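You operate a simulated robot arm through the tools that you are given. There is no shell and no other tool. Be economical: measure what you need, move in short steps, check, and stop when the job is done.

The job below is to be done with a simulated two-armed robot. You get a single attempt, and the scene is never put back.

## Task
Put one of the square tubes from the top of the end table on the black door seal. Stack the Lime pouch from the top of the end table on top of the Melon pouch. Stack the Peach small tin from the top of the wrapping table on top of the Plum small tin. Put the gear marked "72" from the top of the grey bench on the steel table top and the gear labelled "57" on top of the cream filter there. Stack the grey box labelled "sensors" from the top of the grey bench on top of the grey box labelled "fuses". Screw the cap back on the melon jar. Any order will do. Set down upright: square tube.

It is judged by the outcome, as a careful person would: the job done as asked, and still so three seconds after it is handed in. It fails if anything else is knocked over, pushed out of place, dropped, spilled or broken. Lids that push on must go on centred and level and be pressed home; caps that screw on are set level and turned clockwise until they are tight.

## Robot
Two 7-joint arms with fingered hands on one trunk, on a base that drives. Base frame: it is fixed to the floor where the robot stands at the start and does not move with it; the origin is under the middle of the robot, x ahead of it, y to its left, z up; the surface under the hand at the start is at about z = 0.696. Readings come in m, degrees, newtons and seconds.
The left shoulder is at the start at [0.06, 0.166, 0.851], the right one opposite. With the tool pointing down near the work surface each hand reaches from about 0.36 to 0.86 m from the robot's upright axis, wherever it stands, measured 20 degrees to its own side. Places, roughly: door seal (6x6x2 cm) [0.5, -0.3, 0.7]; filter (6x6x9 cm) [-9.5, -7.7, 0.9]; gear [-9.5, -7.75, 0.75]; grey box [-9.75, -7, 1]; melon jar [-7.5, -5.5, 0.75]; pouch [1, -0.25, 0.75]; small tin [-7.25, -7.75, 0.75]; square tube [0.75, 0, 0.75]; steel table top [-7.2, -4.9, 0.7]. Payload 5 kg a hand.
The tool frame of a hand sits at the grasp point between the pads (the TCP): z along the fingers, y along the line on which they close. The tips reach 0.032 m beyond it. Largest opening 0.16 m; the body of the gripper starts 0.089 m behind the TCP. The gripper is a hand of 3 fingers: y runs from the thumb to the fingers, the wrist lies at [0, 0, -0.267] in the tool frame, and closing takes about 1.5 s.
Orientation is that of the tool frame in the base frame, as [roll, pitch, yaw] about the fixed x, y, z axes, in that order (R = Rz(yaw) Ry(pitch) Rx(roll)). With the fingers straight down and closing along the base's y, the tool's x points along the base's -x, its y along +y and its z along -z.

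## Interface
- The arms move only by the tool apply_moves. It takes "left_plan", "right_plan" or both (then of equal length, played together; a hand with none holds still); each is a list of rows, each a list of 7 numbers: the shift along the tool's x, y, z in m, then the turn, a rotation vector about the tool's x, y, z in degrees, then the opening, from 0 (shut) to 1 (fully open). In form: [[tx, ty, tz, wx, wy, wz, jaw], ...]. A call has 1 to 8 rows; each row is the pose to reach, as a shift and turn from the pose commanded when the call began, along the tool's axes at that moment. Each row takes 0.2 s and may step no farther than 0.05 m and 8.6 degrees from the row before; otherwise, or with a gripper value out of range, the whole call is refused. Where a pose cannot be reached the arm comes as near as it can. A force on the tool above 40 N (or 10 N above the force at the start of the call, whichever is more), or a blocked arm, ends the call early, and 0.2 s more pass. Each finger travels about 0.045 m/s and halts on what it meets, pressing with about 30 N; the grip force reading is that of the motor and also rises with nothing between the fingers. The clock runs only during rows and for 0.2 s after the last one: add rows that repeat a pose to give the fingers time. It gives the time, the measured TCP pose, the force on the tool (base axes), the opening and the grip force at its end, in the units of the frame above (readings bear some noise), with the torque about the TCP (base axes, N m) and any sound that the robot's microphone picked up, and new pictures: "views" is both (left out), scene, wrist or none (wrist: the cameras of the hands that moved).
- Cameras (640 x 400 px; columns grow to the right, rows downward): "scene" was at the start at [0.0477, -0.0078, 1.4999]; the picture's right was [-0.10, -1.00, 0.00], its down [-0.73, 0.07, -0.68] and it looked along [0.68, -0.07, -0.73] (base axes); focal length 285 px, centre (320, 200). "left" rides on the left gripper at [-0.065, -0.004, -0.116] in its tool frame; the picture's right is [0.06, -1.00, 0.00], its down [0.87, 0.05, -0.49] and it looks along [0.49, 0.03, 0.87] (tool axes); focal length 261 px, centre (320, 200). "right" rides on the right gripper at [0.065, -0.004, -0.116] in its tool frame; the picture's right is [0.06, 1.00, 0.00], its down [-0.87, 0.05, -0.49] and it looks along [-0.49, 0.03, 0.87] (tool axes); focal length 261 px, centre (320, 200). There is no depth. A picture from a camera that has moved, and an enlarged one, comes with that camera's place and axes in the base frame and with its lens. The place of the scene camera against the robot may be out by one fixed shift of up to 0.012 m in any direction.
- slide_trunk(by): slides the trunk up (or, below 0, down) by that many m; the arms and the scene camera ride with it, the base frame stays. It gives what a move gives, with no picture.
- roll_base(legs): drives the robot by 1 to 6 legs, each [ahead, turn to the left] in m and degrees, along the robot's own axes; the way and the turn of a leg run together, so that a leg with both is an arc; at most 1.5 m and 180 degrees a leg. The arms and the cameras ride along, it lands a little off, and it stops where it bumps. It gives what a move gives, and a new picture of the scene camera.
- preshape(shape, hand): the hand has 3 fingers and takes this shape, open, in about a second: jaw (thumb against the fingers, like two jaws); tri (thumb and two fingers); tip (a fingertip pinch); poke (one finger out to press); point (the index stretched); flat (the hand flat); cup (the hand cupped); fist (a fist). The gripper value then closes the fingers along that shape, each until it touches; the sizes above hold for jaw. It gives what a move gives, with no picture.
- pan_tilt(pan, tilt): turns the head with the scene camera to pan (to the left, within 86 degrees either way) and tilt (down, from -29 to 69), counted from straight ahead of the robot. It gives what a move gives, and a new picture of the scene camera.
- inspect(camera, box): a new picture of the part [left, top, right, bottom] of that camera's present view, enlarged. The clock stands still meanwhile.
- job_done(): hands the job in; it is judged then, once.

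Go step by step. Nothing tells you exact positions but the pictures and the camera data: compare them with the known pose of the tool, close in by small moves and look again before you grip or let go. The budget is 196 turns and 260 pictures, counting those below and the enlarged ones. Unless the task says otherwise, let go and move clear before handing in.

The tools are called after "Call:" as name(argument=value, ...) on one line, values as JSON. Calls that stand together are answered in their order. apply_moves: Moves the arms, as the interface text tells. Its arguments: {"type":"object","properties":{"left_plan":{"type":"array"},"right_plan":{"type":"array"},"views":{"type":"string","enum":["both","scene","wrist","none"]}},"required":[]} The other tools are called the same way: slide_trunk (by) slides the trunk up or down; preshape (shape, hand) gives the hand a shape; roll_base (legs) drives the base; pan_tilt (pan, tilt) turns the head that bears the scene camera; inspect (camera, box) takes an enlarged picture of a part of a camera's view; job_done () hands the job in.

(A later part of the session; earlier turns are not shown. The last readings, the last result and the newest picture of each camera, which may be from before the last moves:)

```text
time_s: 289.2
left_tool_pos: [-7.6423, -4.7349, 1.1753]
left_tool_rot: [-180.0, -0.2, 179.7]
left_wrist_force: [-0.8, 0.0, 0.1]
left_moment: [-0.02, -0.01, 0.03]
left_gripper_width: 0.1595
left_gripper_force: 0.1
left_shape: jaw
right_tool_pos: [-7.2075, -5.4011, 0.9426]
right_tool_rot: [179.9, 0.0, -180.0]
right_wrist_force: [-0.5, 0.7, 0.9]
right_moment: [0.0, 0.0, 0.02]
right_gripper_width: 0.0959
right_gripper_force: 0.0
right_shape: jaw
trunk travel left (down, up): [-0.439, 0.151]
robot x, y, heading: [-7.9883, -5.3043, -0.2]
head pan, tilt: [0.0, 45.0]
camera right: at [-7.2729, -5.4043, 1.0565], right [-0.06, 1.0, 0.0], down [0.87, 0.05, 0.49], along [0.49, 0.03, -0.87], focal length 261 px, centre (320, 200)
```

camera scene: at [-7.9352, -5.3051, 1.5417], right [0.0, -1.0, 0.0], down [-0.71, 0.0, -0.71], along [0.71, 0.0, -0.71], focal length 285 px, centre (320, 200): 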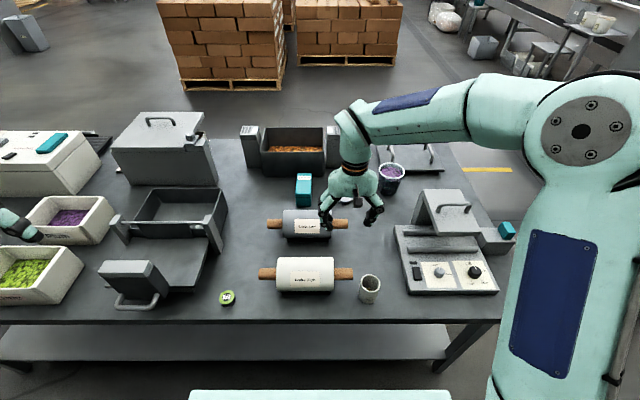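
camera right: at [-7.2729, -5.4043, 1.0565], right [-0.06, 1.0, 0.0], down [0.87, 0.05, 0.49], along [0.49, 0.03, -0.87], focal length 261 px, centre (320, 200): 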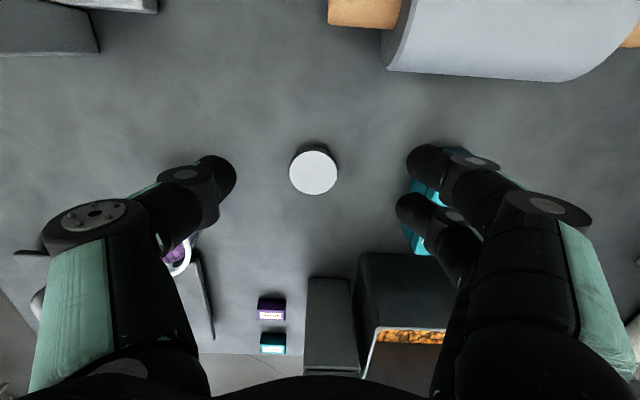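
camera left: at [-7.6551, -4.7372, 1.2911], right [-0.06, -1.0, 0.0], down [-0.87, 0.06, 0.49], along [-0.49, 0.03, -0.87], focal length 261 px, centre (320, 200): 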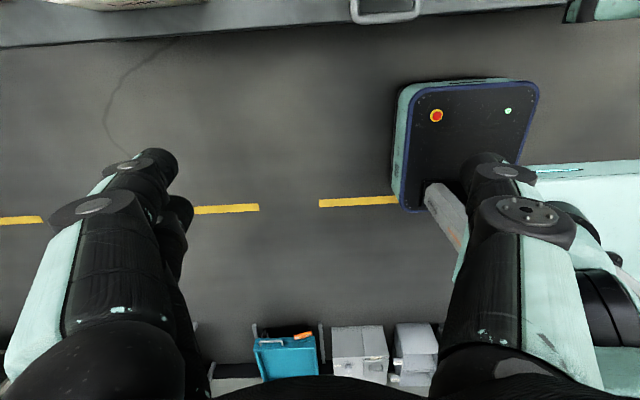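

It's a 6 cm cap at (-7.144, -5.404). A teal block stands on the fingers' side, so I'll turn the hand 45° counter-clockwise, which also sets it up for the clockwise turn.

Call:
apply_moves(right_plan=[[-0.01, 0, 0, 0, 0, -8, 0.55], [-0.02, 0, 0, 0, 0, -16, 0.55], [-0.03, -0.001, 0.01, 0, 0, -24, 0.55], [-0.04, -0.002, 0.02, 0, 0, -32, 0.55], [-0.05, -0.003, 0.03, 0, 0, -40, 0.55], [-0.064, -0.003, 0.04, 0, 0, -45, 0.55], [-0.064, -0.003, 0.06, 0, 0, -45, 0.55], [-0.064, -0.003, 0.07, 0, 0, -45, 0.55]], views="wrist")

Call:
inspect(camera="scene", box=[260, 120, 440, 240])

```text
time_s: 291.0
left_tool_pos: [-7.6419, -4.7349, 1.1767]
left_tool_rot: [180.0, -0.1, 179.8]
left_wrist_force: [0.5, 0.2, -0.6]
left_moment: [0.0, -0.03, -0.05]
left_gripper_width: 0.1599
left_gripper_force: 0.0
left_shape: jaw
right_tool_pos: [-7.1912, -5.3853, 0.8877]
right_tool_rot: [180.0, 0.0, -135.0]
right_wrist_force: [-0.1, -0.2, -0.5]
right_moment: [-0.03, -0.02, 0.0]
right_gripper_width: 0.0879
right_gripper_force: 0.0
right_shape: jaw
right hand out of reach, approached as far as the arm can: row 2, 3, 4, 5, 6, 7, 8
trunk travel left (down, up): [-0.439, 0.151]
robot x, y, heading: [-7.9793, -5.3073, -0.1]
head pan, tilt: [0.0, 45.0]
camera right: at [-7.2357, -5.4318, 1.0023], right [-0.75, 0.66, 0.0], down [0.57, 0.65, 0.49], along [0.33, 0.37, -0.87], focal length 261 px, centre (320, 200)
```

right: 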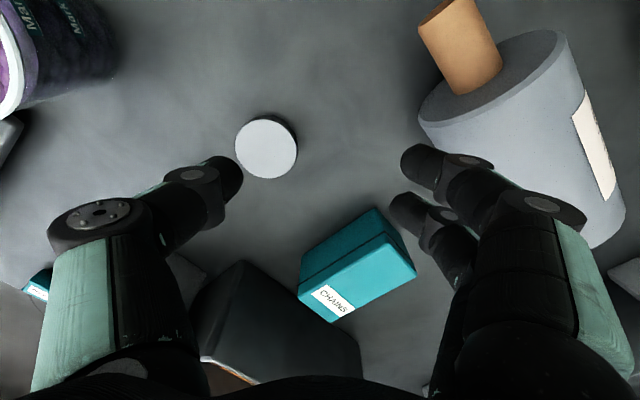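

```text
3.33 times, centred on (350, 180) of scene
camera zoom: at [-7.9376, -5.3046, 1.5419], right [0.0, -1.0, 0.0], down [-0.71, 0.0, -0.71], along [0.71, 0.0, -0.71], focal length 951 px, centre (220, 267)
```

zoom: 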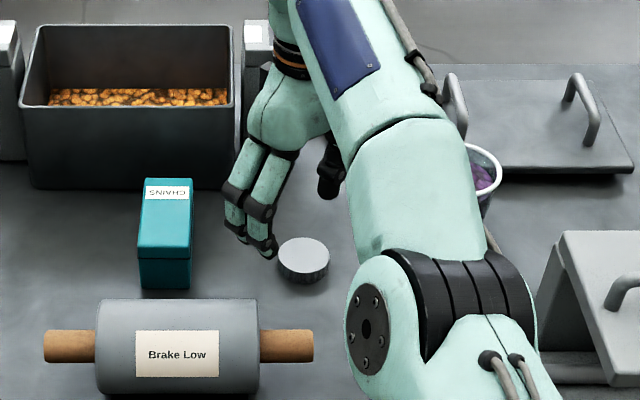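

At this wrist angle the cap is just out of reach. I'll raise the trunk 6 cm and use only a 20° turn.

Call:
slide_trunk(by=0.06)

Call:
apply_moves(right_plan=[[0, 0, 0, 0, 0, 8.33, 0.55], [0, 0, 0.02, 0, 0, 16.67, 0.55], [-0.007, -0.016, 0.05, 0, 0, 25, 0.5], [-0.014, -0.032, 0.08, 0, 0, 25, 0.5], [-0.0205, -0.0488, 0.1, 0, 0, 25, 0.5], [-0.0205, -0.0488, 0.108, 0, 0, 25, 0.5]], views="wrist")

```text
time_s: 292.0
left_tool_pos: [-7.6404, -4.7359, 1.236]
left_tool_rot: [-180.0, -0.1, 179.8]
left_wrist_force: [-0.1, 0.1, -0.3]
left_moment: [-0.02, 0.02, -0.01]
left_gripper_width: 0.16
left_gripper_force: 0.0
left_shape: jaw
right_tool_pos: [-7.1917, -5.3844, 0.946]
right_tool_rot: [179.9, 0.0, -135.0]
right_wrist_force: [-0.1, 0.0, 0.2]
right_moment: [-0.02, 0.04, 0.02]
right_gripper_width: 0.0884
right_gripper_force: 0.2
right_shape: jaw
trunk travel left (down, up): [-0.499, 0.091]
robot x, y, heading: [-7.9851, -5.304, 0.1]
head pan, tilt: [0.0, 45.0]
```

```text
time_s: 293.4
left_tool_pos: [-7.6424, -4.7352, 1.2365]
left_tool_rot: [180.0, -0.1, 179.8]
left_wrist_force: [-0.3, 0.6, -0.1]
left_moment: [-0.02, 0.01, 0.0]
left_gripper_width: 0.1599
left_gripper_force: 0.1
left_shape: jaw
right_tool_pos: [-7.1802, -5.3923, 0.844]
right_tool_rot: [180.0, 0.0, -160.0]
right_wrist_force: [0.1, -0.2, -0.1]
right_moment: [0.03, 0.02, -0.01]
right_gripper_width: 0.0808
right_gripper_force: 0.1
right_shape: jaw
right hand out of reach, approached as far as the arm can: row 3, 4, 5, 6
trunk travel left (down, up): [-0.499, 0.091]
robot x, y, heading: [-7.9897, -5.3038, 0.0]
head pan, tilt: [0.0, 45.0]
camera right: at [-7.2406, -5.4187, 0.9581], right [-0.4, 0.92, 0.0], down [0.8, 0.35, 0.49], along [0.45, 0.2, -0.87], focal length 261 px, centre (320, 200)
```

right: 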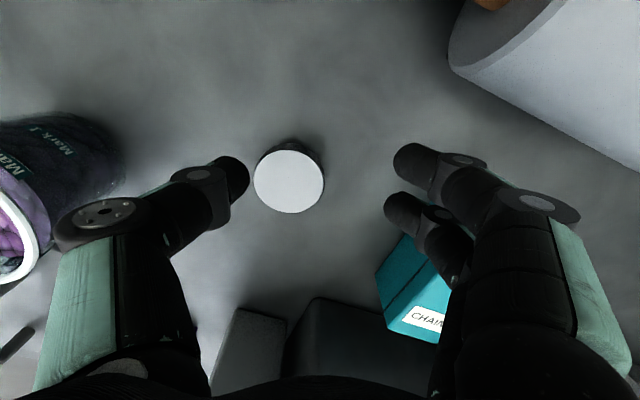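

Call:
apply_moves(right_plan=[[0, 0, 0.015, 0, 0, 0, 0.5], [-0.01, -0.008, 0.025, 0, 0, 0, 0.5], [-0.02, -0.016, 0.03, 0, 0, 0, 0.5], [-0.03, -0.025, 0.03, 0, 0, 0, 0.5]], views="none")

```text
time_s: 294.4
left_tool_pos: [-7.6413, -4.7354, 1.2355]
left_tool_rot: [-180.0, -0.1, 179.8]
left_wrist_force: [-1.0, -0.2, 0.1]
left_moment: [0.02, 0.02, -0.02]
left_gripper_width: 0.1597
left_gripper_force: 0.1
left_shape: jaw
right_tool_pos: [-7.182, -5.3917, 0.8196]
right_tool_rot: [180.0, 0.1, -160.0]
right_wrist_force: [-0.8, 0.0, -0.5]
right_moment: [-0.04, -0.01, 0.06]
right_gripper_width: 0.0803
right_gripper_force: 0.0
right_shape: jaw
right hand out of reach, approached as far as the arm can: row 2, 3, 4
trunk travel left (down, up): [-0.499, 0.091]
robot x, y, heading: [-7.9864, -5.3106, 0.0]
head pan, tilt: [0.0, 45.0]
```

The reach limit is directional: the arm reaches further to its own side. I'll lift, back off 3 cm and turn the base 23° left so the cap lies to the right.

Call:
apply_moves(right_plan=[[0, 0, -0.04, 0, 0, 0, 0.5], [0.02, 0, -0.08, 0, 0, 0, 0.5], [0.04, 0, -0.12, 0, 0, 0, 0.5], [0.07, 0, -0.15, 0, 0, 0, 0.5]], views="none")

Call:
roll_base(legs=[[-0.03, 0], [0, 23]])

```text
time_s: 295.4
left_tool_pos: [-7.6431, -4.7359, 1.2367]
left_tool_rot: [-180.0, 0.0, 179.8]
left_wrist_force: [-0.9, -0.7, 0.3]
left_moment: [0.01, -0.04, -0.04]
left_gripper_width: 0.1601
left_gripper_force: 0.1
left_shape: jaw
right_tool_pos: [-7.2512, -5.4143, 0.9695]
right_tool_rot: [179.9, 0.1, -160.0]
right_wrist_force: [0.4, -0.1, -0.4]
right_moment: [-0.01, -0.04, 0.01]
right_gripper_width: 0.0804
right_gripper_force: 0.0
right_shape: jaw
trunk travel left (down, up): [-0.499, 0.091]
robot x, y, heading: [-7.9885, -5.3038, 0.1]
head pan, tilt: [0.0, 45.0]
```

```text
time_s: 297.5
left_tool_pos: [-7.9175, -4.6456, 1.2351]
left_tool_rot: [-179.9, 0.0, -157.6]
left_wrist_force: [-0.3, 0.4, -1.0]
left_moment: [-0.02, -0.04, 0.0]
left_gripper_width: 0.1598
left_gripper_force: 0.2
left_shape: jaw
right_tool_pos: [-7.2943, -5.1233, 0.968]
right_tool_rot: [180.0, 0.0, -137.4]
right_wrist_force: [-1.2, 0.1, -0.2]
right_moment: [-0.08, -0.03, 0.01]
right_gripper_width: 0.0806
right_gripper_force: 0.0
right_shape: jaw
trunk travel left (down, up): [-0.499, 0.091]
robot x, y, heading: [-8.0176, -5.3102, 22.4]
head pan, tilt: [0.0, 45.0]
camera scene: at [-7.9716, -5.2847, 1.6018], right [0.38, -0.92, 0.0], down [-0.65, -0.27, -0.71], along [0.65, 0.27, -0.71], focal length 285 px, centre (320, 200)
```

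scene: 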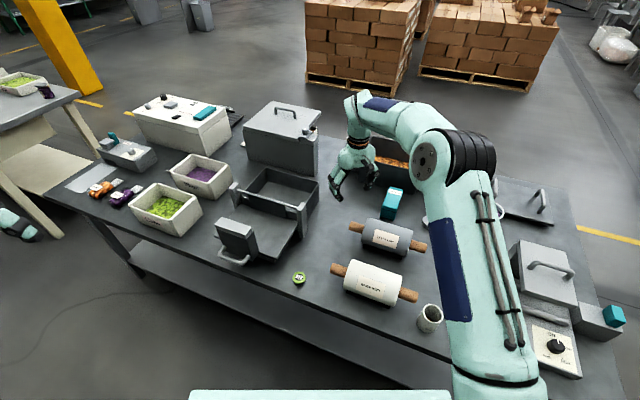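

Call:
apply_moves(right_plan=[[0.01, -0.0387, 0, 0, 0, 5.6, 0.5], [0.02, -0.0775, 0, 0, 0, 11.3, 0.5], [0.03, -0.116, 0, 0, 0, 17, 0.5], [0.04, -0.155, 0, 0, 0, 22.6, 0.5], [0.05, -0.194, 0.015, 0, 0, 22.6, 0.5], [0.06, -0.232, 0.035, 0, 0, 22.6, 0.5], [0.07, -0.271, 0.06, 0, 0, 22.6, 0.5], [0.0798, -0.3098, 0.085, 0, 0, 22.6, 0.5]], views="wrist")

```text
time_s: 299.3
left_tool_pos: [-7.9154, -4.6482, 1.2353]
left_tool_rot: [180.0, -0.1, -157.6]
left_wrist_force: [0.6, -0.4, 0.2]
left_moment: [-0.01, 0.01, -0.02]
left_gripper_width: 0.16
left_gripper_force: 0.1
left_shape: jaw
right_tool_pos: [-7.1397, -5.4079, 0.8812]
right_tool_rot: [179.9, 0.1, -160.0]
right_wrist_force: [0.8, 0.2, -0.4]
right_moment: [-0.02, 0.02, 0.0]
right_gripper_width: 0.0805
right_gripper_force: 0.0
right_shape: jaw
trunk travel left (down, up): [-0.499, 0.091]
robot x, y, heading: [-8.0169, -5.3057, 22.6]
head pan, tilt: [0.0, 45.0]
camera right: at [-7.2002, -5.4324, 0.9961], right [-0.4, 0.92, 0.0], down [0.8, 0.35, 0.49], along [0.45, 0.2, -0.87], focal length 261 px, centre (320, 200)
```

right: 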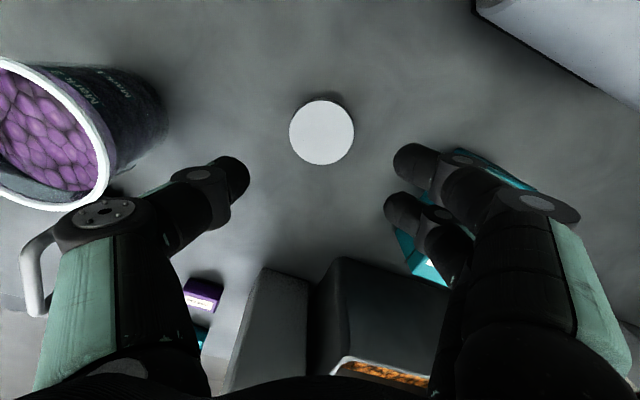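

Reached. I'll lower around the cap carefully with the hand open 8 cm.

Call:
apply_moves(right_plan=[[0.0019, 0.0035, 0.03, 0, 0, 0, 0.5], [0.0019, 0.0035, 0.05, 0, 0, 0, 0.5], [0.0019, 0.0035, 0.065, 0, 0, 0, 0.5], [0.0019, 0.0035, 0.08, 0, 0, 0, 0.5], [0.0019, 0.0035, 0.092, 0, 0, 0, 0.5], [0.0019, 0.0035, 0.1, 0, 0, 0, 0.5], [0.0019, 0.0035, 0.106, 0, 0, 0, 0.5]], views="wrist")

```text
time_s: 300.9
left_tool_pos: [-7.9163, -4.6467, 1.2362]
left_tool_rot: [-179.9, -0.1, -157.6]
left_wrist_force: [0.8, 1.1, 0.1]
left_moment: [0.01, -0.01, 0.02]
left_gripper_width: 0.1603
left_gripper_force: 0.0
left_shape: jaw
right_tool_pos: [-7.1463, -5.4019, 0.7756]
right_tool_rot: [179.9, 0.0, -160.0]
right_wrist_force: [-0.3, 0.4, -0.2]
right_moment: [0.01, 0.01, 0.02]
right_gripper_width: 0.0803
right_gripper_force: 0.0
right_shape: jaw
trunk travel left (down, up): [-0.499, 0.091]
robot x, y, heading: [-8.0171, -5.3085, 22.7]
head pan, tilt: [0.0, 45.0]
camera right: at [-7.2054, -5.4279, 0.8911], right [-0.4, 0.92, 0.0], down [0.8, 0.35, 0.49], along [0.45, 0.2, -0.87], focal length 261 px, centre (320, 200)
```

right: 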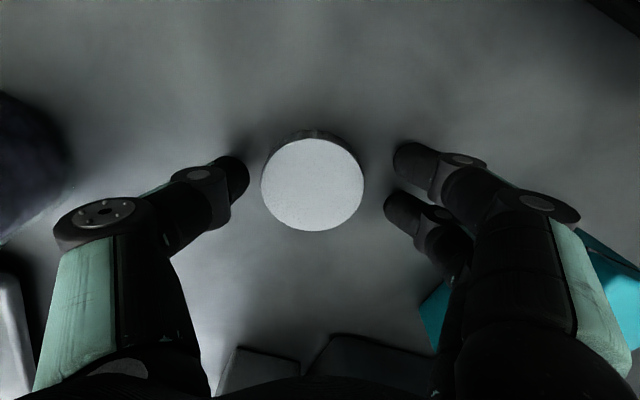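

Call:
apply_moves(right_plan=[[-0.0035, -0.004, 0.0, 0, 0, 0, 0.5], [-0.0035, -0.004, 0.0025, 0, 0, 0, 0.45], [-0.0035, -0.004, 0.0025, 0, 0, 0, 0.35], [-0.0035, -0.004, 0.0025, 0, 0, 0, 0.3], [-0.0035, -0.004, 0.0025, 0, 0, 0, 0.3], [-0.0035, -0.004, 0.0025, 0, 0, 0, 0.3]], views="wrist")

```text
time_s: 302.3
left_tool_pos: [-7.9158, -4.6469, 1.2355]
left_tool_rot: [180.0, -0.1, -157.6]
left_wrist_force: [1.2, -0.3, -0.1]
left_moment: [-0.03, -0.01, 0.02]
left_gripper_width: 0.1599
left_gripper_force: 0.1
left_shape: jaw
right_tool_pos: [-7.1403, -5.4046, 0.7742]
right_tool_rot: [179.9, 0.0, -160.1]
right_wrist_force: [-0.1, -0.3, -1.5]
right_moment: [0.02, 0.03, 0.01]
right_gripper_width: 0.0501
right_gripper_force: 29.9
right_shape: jaw
trunk travel left (down, up): [-0.499, 0.091]
robot x, y, heading: [-8.0232, -5.3085, 22.5]
head pan, tilt: [0.0, 45.0]
camera right: at [-7.2005, -5.4297, 0.8887], right [-0.4, 0.92, 0.0], down [0.8, 0.35, 0.49], along [0.45, 0.2, -0.87], focal length 261 px, centre (320, 200)
```

right: 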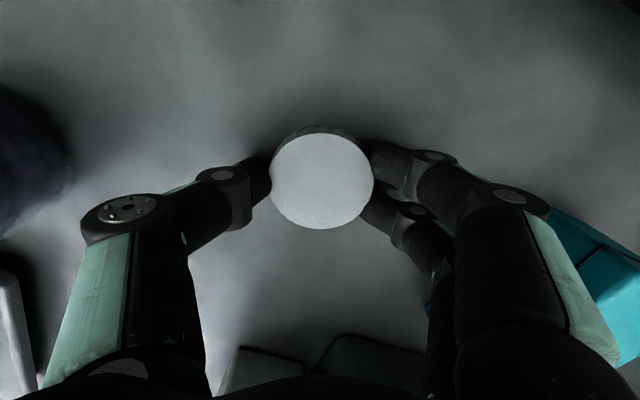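

Gripped (two fingers and thumb on a 6 cm cap). I'll lift it and draw it back toward me above the rollers.

Call:
apply_moves(right_plan=[[0, 0, -0.04, 0, 0, 0, 0.3], [0, 0, -0.085, 0, 0, 0, 0.3], [0.01, 0, -0.13, 0, 0, 0, 0.3], [0.04, 0, -0.16, 0, 0, 0, 0.3], [0.08, 0, -0.18, 0, 0, 0, 0.3], [0.12, 0, -0.19, 0, 0, 0, 0.3], [0.16, 0, -0.19, 0, 0, 0, 0.3], [0.2, 0, -0.19, 0, 0, 0, 0.3]], views="wrist")

```text
time_s: 304.1
left_tool_pos: [-7.9187, -4.6461, 1.2357]
left_tool_rot: [179.9, -0.1, -157.6]
left_wrist_force: [0.2, -0.6, 0.0]
left_moment: [0.04, -0.01, 0.01]
left_gripper_width: 0.16
left_gripper_force: 0.0
left_shape: jaw
right_tool_pos: [-7.3306, -5.4727, 0.9642]
right_tool_rot: [180.0, 0.1, -160.0]
right_wrist_force: [-0.1, -0.1, 0.1]
right_moment: [0.0, 0.02, 0.0]
right_gripper_width: 0.05
right_gripper_force: 30.2
right_shape: jaw
trunk travel left (down, up): [-0.499, 0.091]
robot x, y, heading: [-8.0186, -5.3047, 22.6]
head pan, tilt: [0.0, 45.0]
camera right: at [-7.391, -5.498, 1.0786], right [-0.4, 0.92, 0.0], down [0.8, 0.35, 0.49], along [0.45, 0.2, -0.87], focal length 261 px, centre (320, 200)
```

right: 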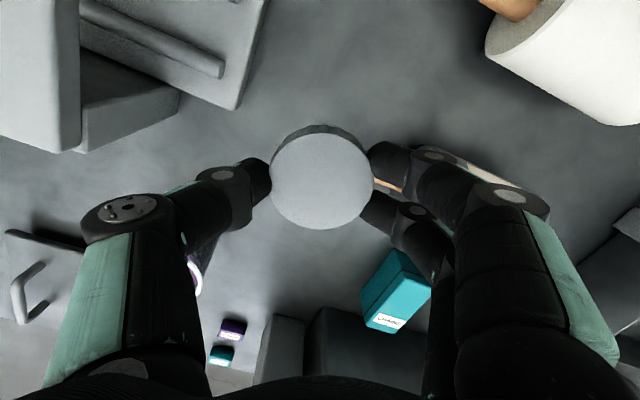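

Held well. I'll back the base 12 cm straight out so the jar sits comfortably in front of the right arm.

Call:
roll_base(legs=[[-0.12, 0]])

Call:
inspect(camera="scene", box=[340, 180, 500, 300])

Call:
inspect(camera="right", box=[0, 0, 640, 400])

```text
time_s: 305.3
left_tool_pos: [-8.0282, -4.6935, 1.2381]
left_tool_rot: [180.0, 0.2, -157.7]
left_wrist_force: [-0.8, 0.1, 0.5]
left_moment: [0.02, -0.05, -0.02]
left_gripper_width: 0.1602
left_gripper_force: 0.0
left_shape: jaw
right_tool_pos: [-7.44, -5.5182, 0.9649]
right_tool_rot: [179.9, 0.2, -159.9]
right_wrist_force: [-0.3, -0.5, 0.7]
right_moment: [0.03, -0.03, 0.01]
right_gripper_width: 0.05
right_gripper_force: 29.6
right_shape: jaw
trunk travel left (down, up): [-0.499, 0.091]
robot x, y, heading: [-8.1292, -5.348, 22.5]
head pan, tilt: [0.0, 45.0]
camera scene: at [-8.0823, -5.3315, 1.6019], right [0.38, -0.92, 0.0], down [-0.65, -0.27, -0.71], along [0.65, 0.27, -0.71], focal length 285 px, centre (320, 200)
```

scene: 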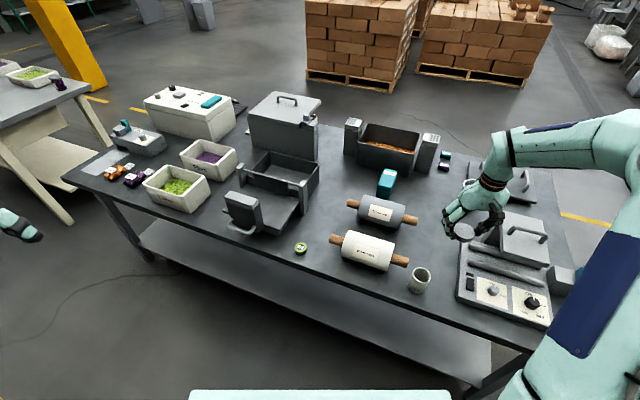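

```text
3.33 times, centred on (420, 240) of scene
camera zoom: at [-8.0823, -5.3315, 1.6019], right [0.38, -0.92, 0.0], down [-0.65, -0.27, -0.71], along [0.65, 0.27, -0.71], focal length 951 px, centre (-13, 67)
```

zoom: 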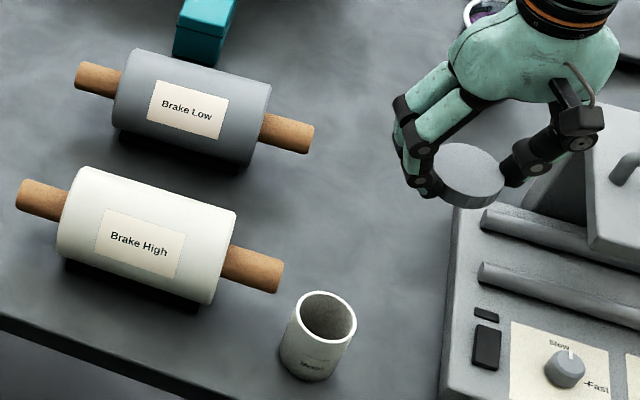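

```text
1.00 times, centred on (320, 200) of right (not enlarged: the box is as wide or as high as the picture)
camera zoom: at [-7.5005, -5.5433, 1.0791], right [-0.4, 0.92, 0.0], down [0.8, 0.35, 0.49], along [0.45, 0.2, -0.87], focal length 261 px, centre (320, 200)
```

zoom: 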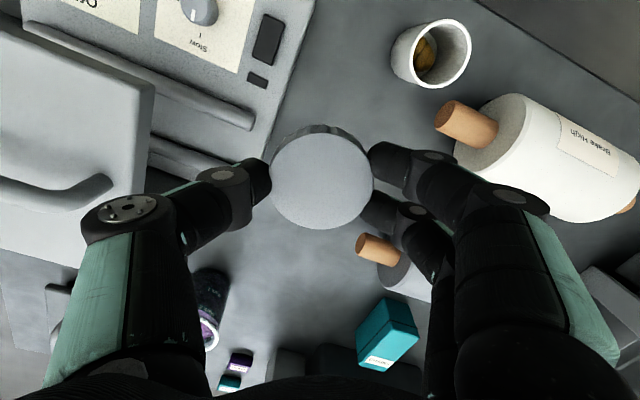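

The jar is confirmed at (-7.545, -5.443). I'll carry the cap over it while turning the hand 60° counter-clockwise for a long clockwise stroke.

Call:
apply_moves(right_plan=[[0.0098, 0.0153, 0, 0, 0, -8.5, 0.3], [0.0196, 0.0306, 0, 0, 0, -17, 0.3], [0.0294, 0.0459, 0.01, 0, 0, -25.5, 0.3], [0.0392, 0.0611, 0.02, 0, 0, -34, 0.3], [0.049, 0.0764, 0.03, 0, 0, -42.5, 0.3], [0.0588, 0.0917, 0.04, 0, 0, -51, 0.3], [0.0686, 0.1069, 0.05, 0, 0, -59.5, 0.3], [0.0686, 0.1069, 0.06, 0, 0, -60, 0.3]], views="wrist")

Call:
inspect(camera="scene", box=[360, 210, 480, 310])

```text
time_s: 307.1
left_tool_pos: [-8.0258, -4.6928, 1.237]
left_tool_rot: [180.0, 0.0, -157.7]
left_wrist_force: [0.5, 0.3, 0.1]
left_moment: [0.0, 0.02, 0.01]
left_gripper_width: 0.1596
left_gripper_force: 0.0
left_shape: jaw
right_tool_pos: [-7.5415, -5.4402, 0.9034]
right_tool_rot: [-180.0, 0.1, -99.9]
right_wrist_force: [0.4, -0.4, 0.3]
right_moment: [0.04, 0.0, 0.0]
right_gripper_width: 0.0499
right_gripper_force: 30.4
right_shape: jaw
trunk travel left (down, up): [-0.499, 0.091]
robot x, y, heading: [-8.125, -5.3557, 22.4]
head pan, tilt: [0.0, 45.0]
camera right: at [-7.548, -5.5043, 1.0187], right [-0.99, 0.11, 0.0], down [0.1, 0.86, 0.49], along [0.05, 0.49, -0.87], focal length 261 px, centre (320, 200)
```

right: 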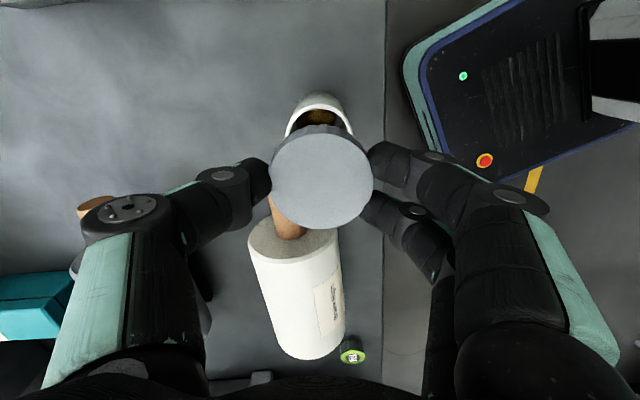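

```text
4.00 times, centred on (420, 260) of scene
camera zoom: at [-8.08, -5.3307, 1.6018], right [0.38, -0.92, 0.0], down [-0.65, -0.27, -0.71], along [0.65, 0.27, -0.71], focal length 1141 px, centre (-80, -40)
```

zoom: 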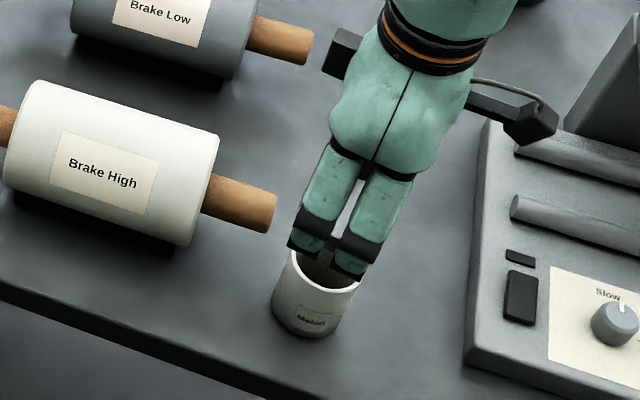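

The label reads "Melon", and the cap is centred in the wrist view. I'll lower close to the rim and check from the side.

Call:
apply_moves(right_plan=[[0, 0, 0.02, 0, 0, 0, 0.3], [0, 0, 0.035, 0, 0, 0, 0.3], [0, 0, 0.043, 0, 0, 0, 0.3], [0, 0, 0.046, 0, 0, 0, 0.3]], views="wrist")

Call:
inspect(camera="scene", box=[390, 235, 460, 295])

```text
time_s: 308.1
left_tool_pos: [-8.0275, -4.6921, 1.2362]
left_tool_rot: [-180.0, 0.0, -157.7]
left_wrist_force: [-0.8, -0.3, -0.5]
left_moment: [-0.02, 0.02, 0.01]
left_gripper_width: 0.1597
left_gripper_force: 0.3
left_shape: jaw
right_tool_pos: [-7.5413, -5.4411, 0.858]
right_tool_rot: [-180.0, 0.0, -100.0]
right_wrist_force: [-0.1, 0.1, -0.1]
right_moment: [-0.01, 0.01, 0.01]
right_gripper_width: 0.0499
right_gripper_force: 30.2
right_shape: jaw
trunk travel left (down, up): [-0.499, 0.091]
robot x, y, heading: [-8.1245, -5.3516, 22.2]
head pan, tilt: [0.0, 45.0]
camera right: at [-7.5487, -5.5051, 0.9726], right [-0.99, 0.11, 0.0], down [0.1, 0.86, 0.49], along [0.05, 0.49, -0.87], focal length 261 px, centre (320, 200)
```

right: 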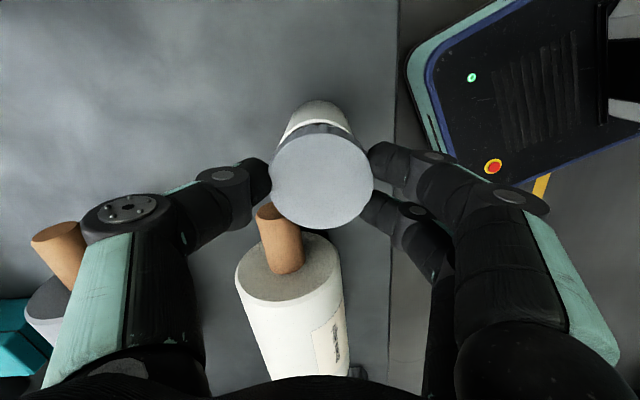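

```text
6.67 times, centred on (425, 265) of scene
camera zoom: at [-8.0803, -5.3306, 1.6018], right [0.38, -0.92, 0.0], down [-0.65, -0.27, -0.71], along [0.65, 0.27, -0.71], focal length 1902 px, centre (-380, -233)
```

zoom: 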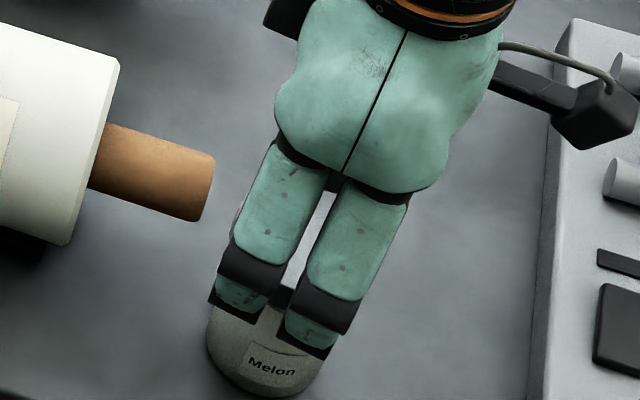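

Call:
inspect(camera="right", box=[250, 80, 390, 170])

```text
4.44 times, centred on (320, 125) of right
camera zoom: at [-7.5487, -5.5051, 0.9726], right [-0.99, 0.11, 0.0], down [0.1, 0.86, 0.49], along [0.05, 0.49, -0.87], focal length 1158 px, centre (320, 533)
```

zoom: 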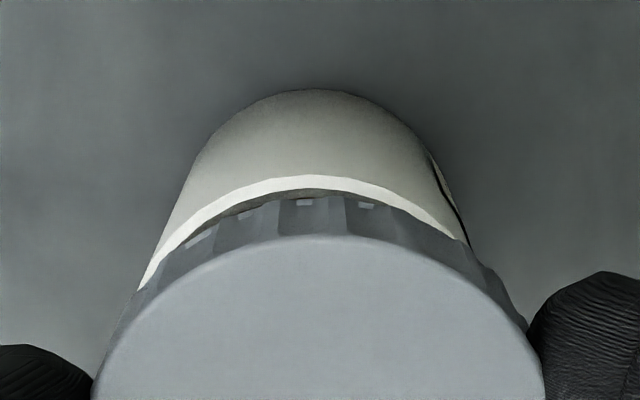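

Centred to within about 2 mm. I'll adjust slightly and lower to touch.

Call:
apply_moves(right_plan=[[0.002, 0, 0.002, 0, 0, 0, 0.3], [0.002, 0, 0.004, 0, 0, 0, 0.3], [0.002, 0, 0.006, 0, 0, 0, 0.3], [0.002, 0, 0.008, 0, 0, 0, 0.3], [0.002, 0, 0.01, 0, 0, 0, 0.3], [0.002, 0, 0.012, 0, 0, 0, 0.3]], views="none")

```text
time_s: 309.5
left_tool_pos: [-8.0283, -4.6914, 1.2368]
left_tool_rot: [-180.0, 0.1, -157.6]
left_wrist_force: [-0.4, -0.1, -0.7]
left_moment: [-0.02, 0.01, -0.01]
left_gripper_width: 0.16
left_gripper_force: 0.0
left_shape: jaw
right_tool_pos: [-7.5399, -5.4424, 0.8479]
right_tool_rot: [-179.7, 0.2, -100.1]
right_wrist_force: [-1.5, -2.2, 35.2]
right_moment: [-0.01, 0.09, -0.05]
right_gripper_width: 0.0513
right_gripper_force: 30.1
right_shape: jaw
trunk travel left (down, up): [-0.499, 0.091]
robot x, y, heading: [-8.1274, -5.3504, 22.5]
head pan, tilt: [0.0, 45.0]
```

Touching the rim with 35 N. I'll ease the press slightly and turn clockwise about the cap's centre.

Call:
apply_moves(right_plan=[[0.0006, -0.0002, -0.001, 0, 0, 8, 0.3], [0.0012, -0.0003, -0.001, 0, 0, 16, 0.3], [0.0018, -0.0003, -0.001, 0, 0, 24, 0.3], [0.0023, -0.0002, -0.0005, 0, 0, 32, 0.3], [0.0029, 0, -0.0005, 0, 0, 40, 0.3], [0.0035, 0.0002, -0.0005, 0, 0, 48, 0.3], [0.004, 0.0005, 0, 0, 0, 56, 0.3], [0.0044, 0.0009, 0, 0, 0, 64, 0.3]], views="wrist")

Call:
inspect(camera="scene", box=[390, 235, 460, 295])

```text
time_s: 311.3
left_tool_pos: [-8.0276, -4.6908, 1.2362]
left_tool_rot: [-179.9, -0.1, -157.6]
left_wrist_force: [-0.7, 0.0, 0.1]
left_moment: [-0.02, 0.03, 0.03]
left_gripper_width: 0.16
left_gripper_force: 0.1
left_shape: jaw
right_tool_pos: [-7.5408, -5.4449, 0.847]
right_tool_rot: [-179.9, 0.3, -164.0]
right_wrist_force: [8.6, 8.2, 38.0]
right_moment: [0.45, -0.13, -0.02]
right_gripper_width: 0.0525
right_gripper_force: 29.4
right_shape: jaw
trunk travel left (down, up): [-0.499, 0.091]
robot x, y, heading: [-8.1249, -5.349, 22.5]
head pan, tilt: [0.0, 45.0]
camera right: at [-7.6041, -5.4662, 0.962], right [-0.33, 0.94, 0.0], down [0.82, 0.29, 0.5], along [0.47, 0.17, -0.87], focal length 261 px, centre (320, 200)
```

right: 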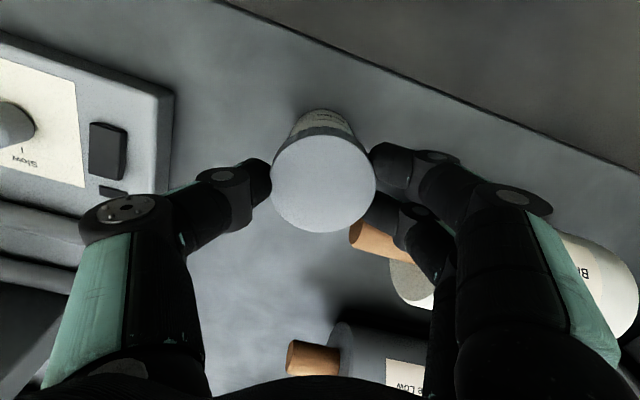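

```text
6.67 times, centred on (425, 265) of scene
camera zoom: at [-8.0823, -5.3293, 1.602], right [0.38, -0.92, 0.0], down [-0.65, -0.27, -0.71], along [0.65, 0.27, -0.71], focal length 1902 px, centre (-380, -233)
```

zoom: 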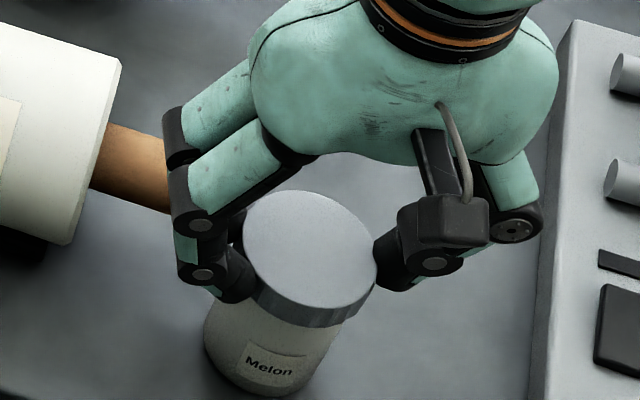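

Call:
inspect(camera="right", box=[250, 90, 390, 180])

```text
4.44 times, centred on (320, 135) of right
camera zoom: at [-7.6041, -5.4662, 0.962], right [-0.33, 0.94, 0.0], down [0.82, 0.29, 0.5], along [0.47, 0.17, -0.87], focal length 1158 px, centre (320, 489)
```

zoom: 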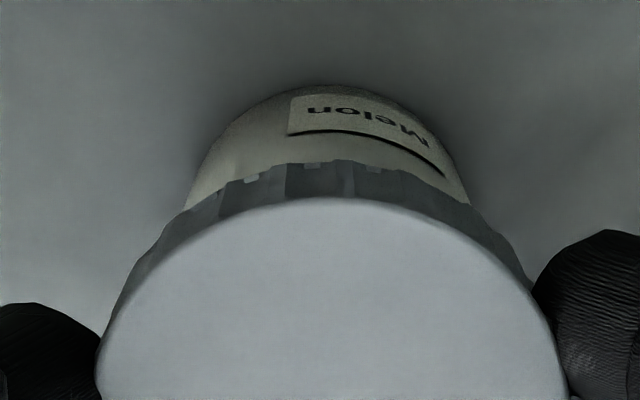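

Cap sits level and centred. I'll continue clockwise another 64°.

Call:
apply_moves(right_plan=[[-0.0006, 0.0004, -0.0005, 0, 0, 8, 0.3], [0, 0.0004, -0.0005, 0, 0, 16, 0.3], [0.0006, 0.0004, -0.0005, 0, 0, 24, 0.3], [0.0011, 0.0005, -0.0005, 0, 0, 32, 0.3], [0.0017, 0.0007, -0.0005, 0, 0, 40, 0.3], [0.0023, 0.0009, -0.0005, 0, 0, 48, 0.3], [0.0028, 0.0012, -0.0005, 0, 0, 56, 0.3], [0.0032, 0.0016, -0.0005, 0, 0, 64, 0.3]], views="none")

Call:
inspect(camera="scene", box=[390, 235, 460, 295])

```text
time_s: 313.1
left_tool_pos: [-8.0278, -4.6923, 1.2365]
left_tool_rot: [-179.9, -0.1, -157.5]
left_wrist_force: [-0.7, 0.3, -0.3]
left_moment: [0.03, -0.01, 0.03]
left_gripper_width: 0.1599
left_gripper_force: 0.2
left_shape: jaw
right_tool_pos: [-7.5459, -5.4475, 0.8473]
right_tool_rot: [179.8, 0.0, 131.7]
right_wrist_force: [11.3, -1.1, 32.7]
right_moment: [0.21, -0.55, -0.07]
right_gripper_width: 0.0527
right_gripper_force: 29.9
right_shape: jaw
trunk travel left (down, up): [-0.499, 0.091]
robot x, y, heading: [-8.1261, -5.3474, 22.7]
head pan, tilt: [0.0, 45.0]
```

```text
6.67 times, centred on (425, 265) of scene
camera zoom: at [-8.0817, -5.3304, 1.6019], right [0.38, -0.92, 0.0], down [-0.65, -0.27, -0.71], along [0.65, 0.27, -0.71], focal length 1902 px, centre (-380, -233)
```

zoom: 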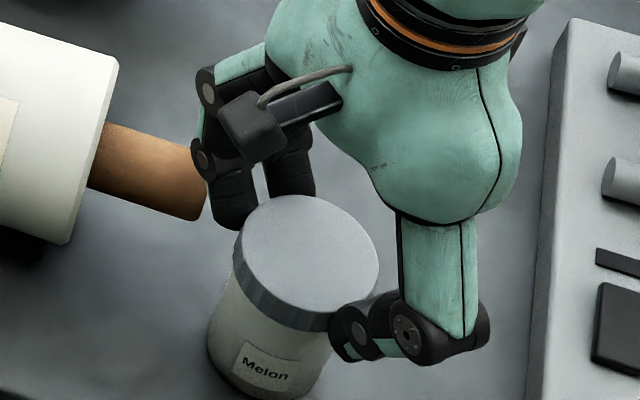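

I'll release and lift a little to see how the cap sits before the next stroke.

Call:
apply_moves(right_plan=[[0, 0, -0.001, 0, 0, 0, 0.35], [0, 0, -0.001, 0, 0, 0, 0.42], [0, 0, -0.001, 0, 0, 0, 0.5], [0, 0, -0.001, 0, 0, 0, 0.5], [0, 0, -0.03, 0, 0, 0, 0.5], [0, 0, -0.07, 0, 0, 0, 0.5]], views="wrist")

Call:
inspect(camera="right", box=[240, 70, 400, 190])

Call:
inspect(camera="scene", box=[390, 235, 460, 295])

```text
time_s: 314.5
left_tool_pos: [-8.0264, -4.6917, 1.2366]
left_tool_rot: [179.9, 0.0, -157.7]
left_wrist_force: [-0.1, 0.4, 0.1]
left_moment: [-0.02, 0.0, -0.06]
left_gripper_width: 0.1599
left_gripper_force: 0.1
left_shape: jaw
right_tool_pos: [-7.5456, -5.4475, 0.916]
right_tool_rot: [179.9, 0.0, 131.9]
right_wrist_force: [0.9, -0.1, 0.0]
right_moment: [-0.01, 0.01, -0.01]
right_gripper_width: 0.0793
right_gripper_force: 0.0
right_shape: jaw
trunk travel left (down, up): [-0.499, 0.091]
robot x, y, heading: [-8.128, -5.3499, 22.6]
head pan, tilt: [0.0, 45.0]
camera right: at [-7.5928, -5.4004, 1.0314], right [0.7, 0.71, 0.0], down [0.62, -0.61, 0.49], along [0.35, -0.34, -0.87], focal length 261 px, centre (320, 200)
```

right: 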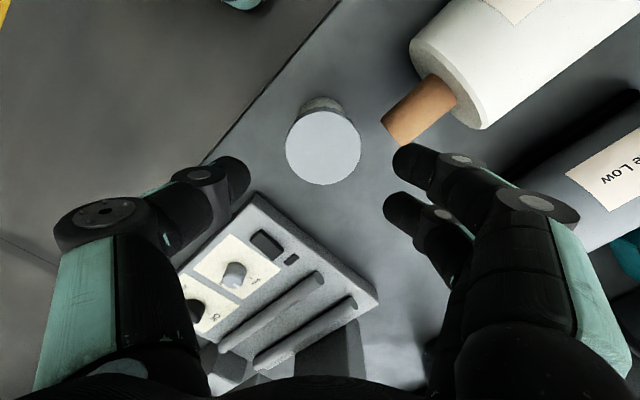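

```text
3.33 times, centred on (320, 130) of right
camera zoom: at [-7.5928, -5.4004, 1.0314], right [0.7, 0.71, 0.0], down [0.62, -0.61, 0.49], along [0.35, -0.34, -0.87], focal length 869 px, centre (320, 433)
```

zoom: 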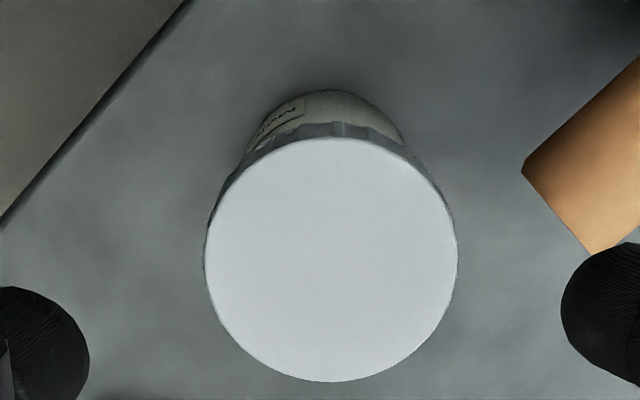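

```text
6.67 times, centred on (425, 265) of scene
camera zoom: at [-8.081, -5.3308, 1.6018], right [0.38, -0.92, 0.0], down [-0.65, -0.27, -0.71], along [0.65, 0.27, -0.71], focal length 1902 px, centre (-380, -233)
```

zoom: 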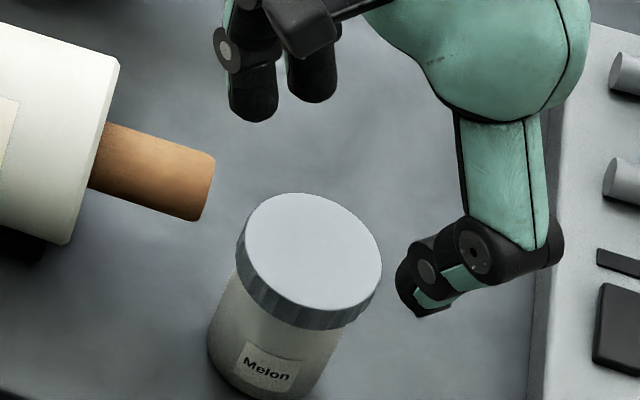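

The cap sits level and centred on the rim but hasn't gone down yet, so more turns are needed. I'll rewind the hand counter-clockwise above the cap for another stroke.

Call:
apply_moves(right_plan=[[-0.0005, 0.0008, 0, 0, 0, -8.5, 0.5], [-0.001, 0.0016, 0, 0, 0, -17, 0.5], [-0.0015, 0.0024, 0, 0, 0, -25.5, 0.5], [-0.002, 0.0032, 0, 0, 0, -34, 0.5], [-0.0025, 0.004, 0, 0, 0, -42.5, 0.5], [-0.003, 0.0048, 0, 0, 0, -51, 0.5], [-0.0035, 0.0056, 0, 0, 0, -59.5, 0.5], [-0.004, 0.0067, 0, 0, 0, -68, 0.5]], views="none")

Call:
apply_moves(right_plan=[[0, 0, 0, 0, 0, -8.5, 0.5], [0, 0, 0, 0, 0, -17, 0.5], [0, 0, 0, 0, 0, -25.5, 0.5], [0, 0, 0, 0, 0, -34, 0.5], [0, 0, 0, 0, 0, -42.5, 0.5], [0, 0, 0, 0, 0, -51, 0.5], [0, 0, 0, 0, 0, -59.5, 0.5], [0, 0, 0, 0, 0, -68, 0.5]], views="wrist")

```text
time_s: 316.3
left_tool_pos: [-8.0263, -4.6921, 1.2363]
left_tool_rot: [180.0, 0.0, -157.6]
left_wrist_force: [0.4, 0.1, -0.2]
left_moment: [0.02, 0.01, 0.02]
left_gripper_width: 0.1601
left_gripper_force: 0.0
left_shape: jaw
right_tool_pos: [-7.5385, -5.4445, 0.9153]
right_tool_rot: [179.9, 0.0, -159.9]
right_wrist_force: [0.6, 0.0, 0.7]
right_moment: [0.02, -0.01, 0.02]
right_gripper_width: 0.0794
right_gripper_force: 0.0
right_shape: jaw
trunk travel left (down, up): [-0.499, 0.091]
robot x, y, heading: [-8.1272, -5.3563, 22.7]
head pan, tilt: [0.0, 45.0]
```

```text
time_s: 318.1
left_tool_pos: [-8.0258, -4.6922, 1.2366]
left_tool_rot: [-180.0, -0.1, -157.7]
left_wrist_force: [-0.7, 0.5, 0.0]
left_moment: [0.01, 0.0, 0.02]
left_gripper_width: 0.1601
left_gripper_force: 0.1
left_shape: jaw
right_tool_pos: [-7.5382, -5.4451, 0.9175]
right_tool_rot: [179.9, 0.2, -91.8]
right_wrist_force: [-0.1, 0.0, -0.8]
right_moment: [0.0, -0.02, 0.02]
right_gripper_width: 0.0796
right_gripper_force: 0.0
right_shape: jaw
trunk travel left (down, up): [-0.499, 0.091]
robot x, y, heading: [-8.128, -5.3505, 22.7]
head pan, tilt: [0.0, 45.0]
camera right: at [-7.5363, -5.5087, 1.031], right [-1.0, -0.03, 0.0], down [-0.03, 0.87, 0.49], along [-0.01, 0.49, -0.87], focal length 261 px, centre (320, 200)
```

right: 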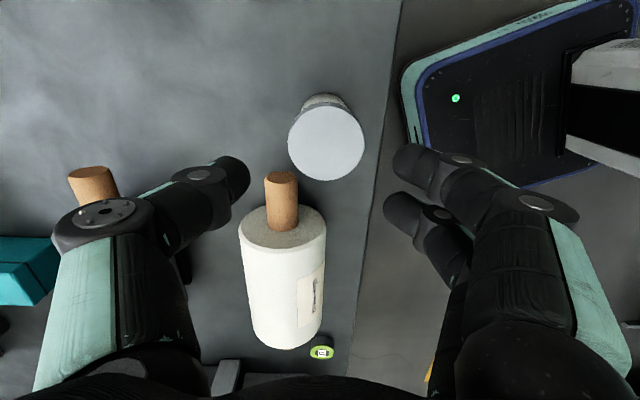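

Call:
apply_moves(right_plan=[[0, 0, 0.04, 0, 0, 0, 0.5], [0, 0, 0.065, 0, 0, 0, 0.5], [0, 0, 0.07, 0, 0, 0, 0.45], [0, 0, 0.07, 0, 0, 0, 0.38], [0, 0, 0.07, 0, 0, 0, 0.3], [0, 0, 0.07, 0, 0, 0, 0.28], [0, 0, 0.072, 0, 0, 0, 0.28], [0, 0, 0.0725, 0, 0, 0, 0.28]], views="none")

Call:
apply_moves(right_plan=[[0.0007, 0.0001, 0, 0, 0, 8.5, 0.28], [0.0015, 0.0002, 0, 0, 0, 17, 0.28], [0.0022, 0.0005, 0, 0, 0, 25.5, 0.28], [0.0028, 0.0009, 0, 0, 0, 34, 0.28], [0.0034, 0.0013, 0, 0, 0, 42.5, 0.28], [0.0039, 0.0019, 0, 0, 0, 51, 0.28], [0.0043, 0.0025, 0, 0, 0, 59.5, 0.28], [0.0046, 0.0031, 0, 0, 0, 68, 0.28]], views="none")

```text
time_s: 319.9
left_tool_pos: [-8.0272, -4.6923, 1.2365]
left_tool_rot: [180.0, 0.0, -157.5]
left_wrist_force: [-0.5, -0.2, 0.6]
left_moment: [0.01, -0.03, -0.01]
left_gripper_width: 0.16
left_gripper_force: 0.1
left_shape: jaw
right_tool_pos: [-7.5375, -5.4442, 0.8441]
right_tool_rot: [-179.9, 0.0, -92.1]
right_wrist_force: [-0.2, -0.7, 5.7]
right_moment: [-0.03, -0.09, -0.04]
right_gripper_width: 0.05
right_gripper_force: 30.6
right_shape: jaw
trunk travel left (down, up): [-0.499, 0.091]
robot x, y, heading: [-8.1212, -5.3502, 22.3]
head pan, tilt: [0.0, 45.0]
```

```text
time_s: 321.7
left_tool_pos: [-8.0265, -4.6914, 1.2354]
left_tool_rot: [179.9, 0.0, -157.5]
left_wrist_force: [0.5, -0.6, -0.3]
left_moment: [-0.05, -0.01, 0.0]
left_gripper_width: 0.1601
left_gripper_force: 0.0
left_shape: jaw
right_tool_pos: [-7.5416, -5.4499, 0.8448]
right_tool_rot: [180.0, 0.0, -160.1]
right_wrist_force: [2.6, -0.1, 2.6]
right_moment: [-0.06, -0.12, 0.06]
right_gripper_width: 0.0503
right_gripper_force: 29.8
right_shape: jaw
trunk travel left (down, up): [-0.499, 0.091]
robot x, y, heading: [-8.1273, -5.3502, 22.5]
head pan, tilt: [0.0, 45.0]
```

Call:
apply_moves(right_plan=[[0.0007, 0.0001, 0.001, 0, 0, 8.5, 0.28], [0.0015, 0.0002, 0.002, 0, 0, 17, 0.28], [0.0022, 0.0005, 0.0025, 0, 0, 25.5, 0.28], [0.0028, 0.0009, 0.0025, 0, 0, 34, 0.28], [0.0034, 0.0013, 0.003, 0, 0, 42.5, 0.28], [0.0039, 0.0019, 0.003, 0, 0, 51, 0.28], [0.0043, 0.0025, 0.003, 0, 0, 59.5, 0.28], [0.0046, 0.0031, 0.003, 0, 0, 68, 0.28]], views="none")

Call:
inspect(camera="scene", box=[390, 235, 460, 295])

```text
time_s: 323.5
left_tool_pos: [-8.0288, -4.6919, 1.236]
left_tool_rot: [-179.9, 0.0, -157.6]
left_wrist_force: [0.4, -0.1, 0.4]
left_moment: [0.03, 0.02, -0.01]
left_gripper_width: 0.1601
left_gripper_force: 0.0
left_shape: jaw
right_tool_pos: [-7.5472, -5.4476, 0.8405]
right_tool_rot: [179.9, -0.1, 131.9]
right_wrist_force: [-0.5, -2.1, 23.1]
right_moment: [-0.16, 0.13, 0.26]
right_gripper_width: 0.0511
right_gripper_force: 29.8
right_shape: jaw
trunk travel left (down, up): [-0.499, 0.091]
robot x, y, heading: [-8.1245, -5.3476, 22.4]
head pan, tilt: [0.0, 45.0]
```

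```text
6.67 times, centred on (425, 265) of scene
camera zoom: at [-8.082, -5.3304, 1.6019], right [0.38, -0.92, 0.0], down [-0.65, -0.27, -0.71], along [0.65, 0.27, -0.71], focal length 1902 px, centre (-380, -233)
```

zoom: 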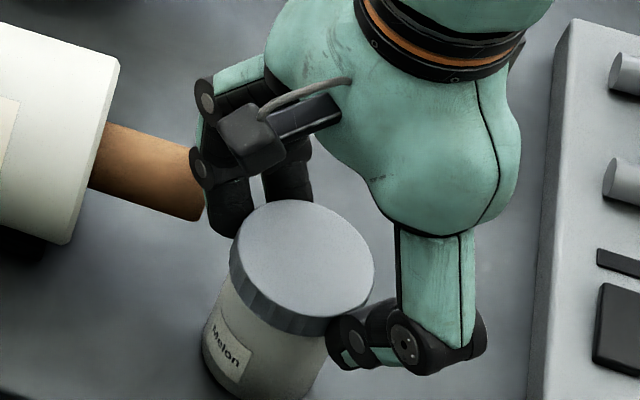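

The cap has now gone down about 4 mm and resists (0.26 N·m), and the jar turned slightly with it. I'll continue the turn a bit further to test tightness.

Call:
apply_moves(right_plan=[[0.0007, 0.0001, 0, 0, 0, 8.5, 0.28], [0.0015, 0.0002, 0, 0, 0, 17, 0.28], [0.0022, 0.0005, 0, 0, 0, 25.5, 0.28], [0.0028, 0.0009, 0, 0, 0, 34, 0.28]], views="none")

Call:
inspect(camera="scene", box=[390, 235, 460, 295])

```text
time_s: 324.5
left_tool_pos: [-8.028, -4.6912, 1.2358]
left_tool_rot: [-180.0, 0.1, -157.6]
left_wrist_force: [0.4, 0.2, -0.1]
left_moment: [-0.03, 0.0, 0.0]
left_gripper_width: 0.16
left_gripper_force: 0.1
left_shape: jaw
right_tool_pos: [-7.5489, -5.4442, 0.8432]
right_tool_rot: [179.9, -0.1, 97.9]
right_wrist_force: [-1.3, -1.1, 24.6]
right_moment: [-0.01, 0.17, 0.25]
right_gripper_width: 0.0511
right_gripper_force: 29.5
right_shape: jaw
trunk travel left (down, up): [-0.499, 0.091]
robot x, y, heading: [-8.1255, -5.3513, 22.5]
head pan, tilt: [0.0, 45.0]
```

```text
6.67 times, centred on (425, 265) of scene
camera zoom: at [-8.0822, -5.3303, 1.6019], right [0.38, -0.92, 0.0], down [-0.65, -0.27, -0.71], along [0.65, 0.27, -0.71], focal length 1902 px, centre (-380, -233)
```

zoom: 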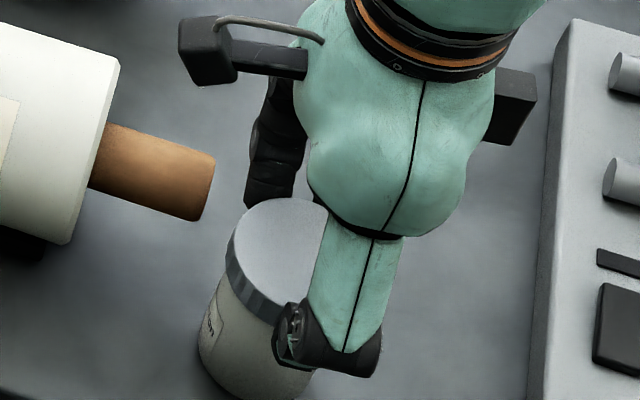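

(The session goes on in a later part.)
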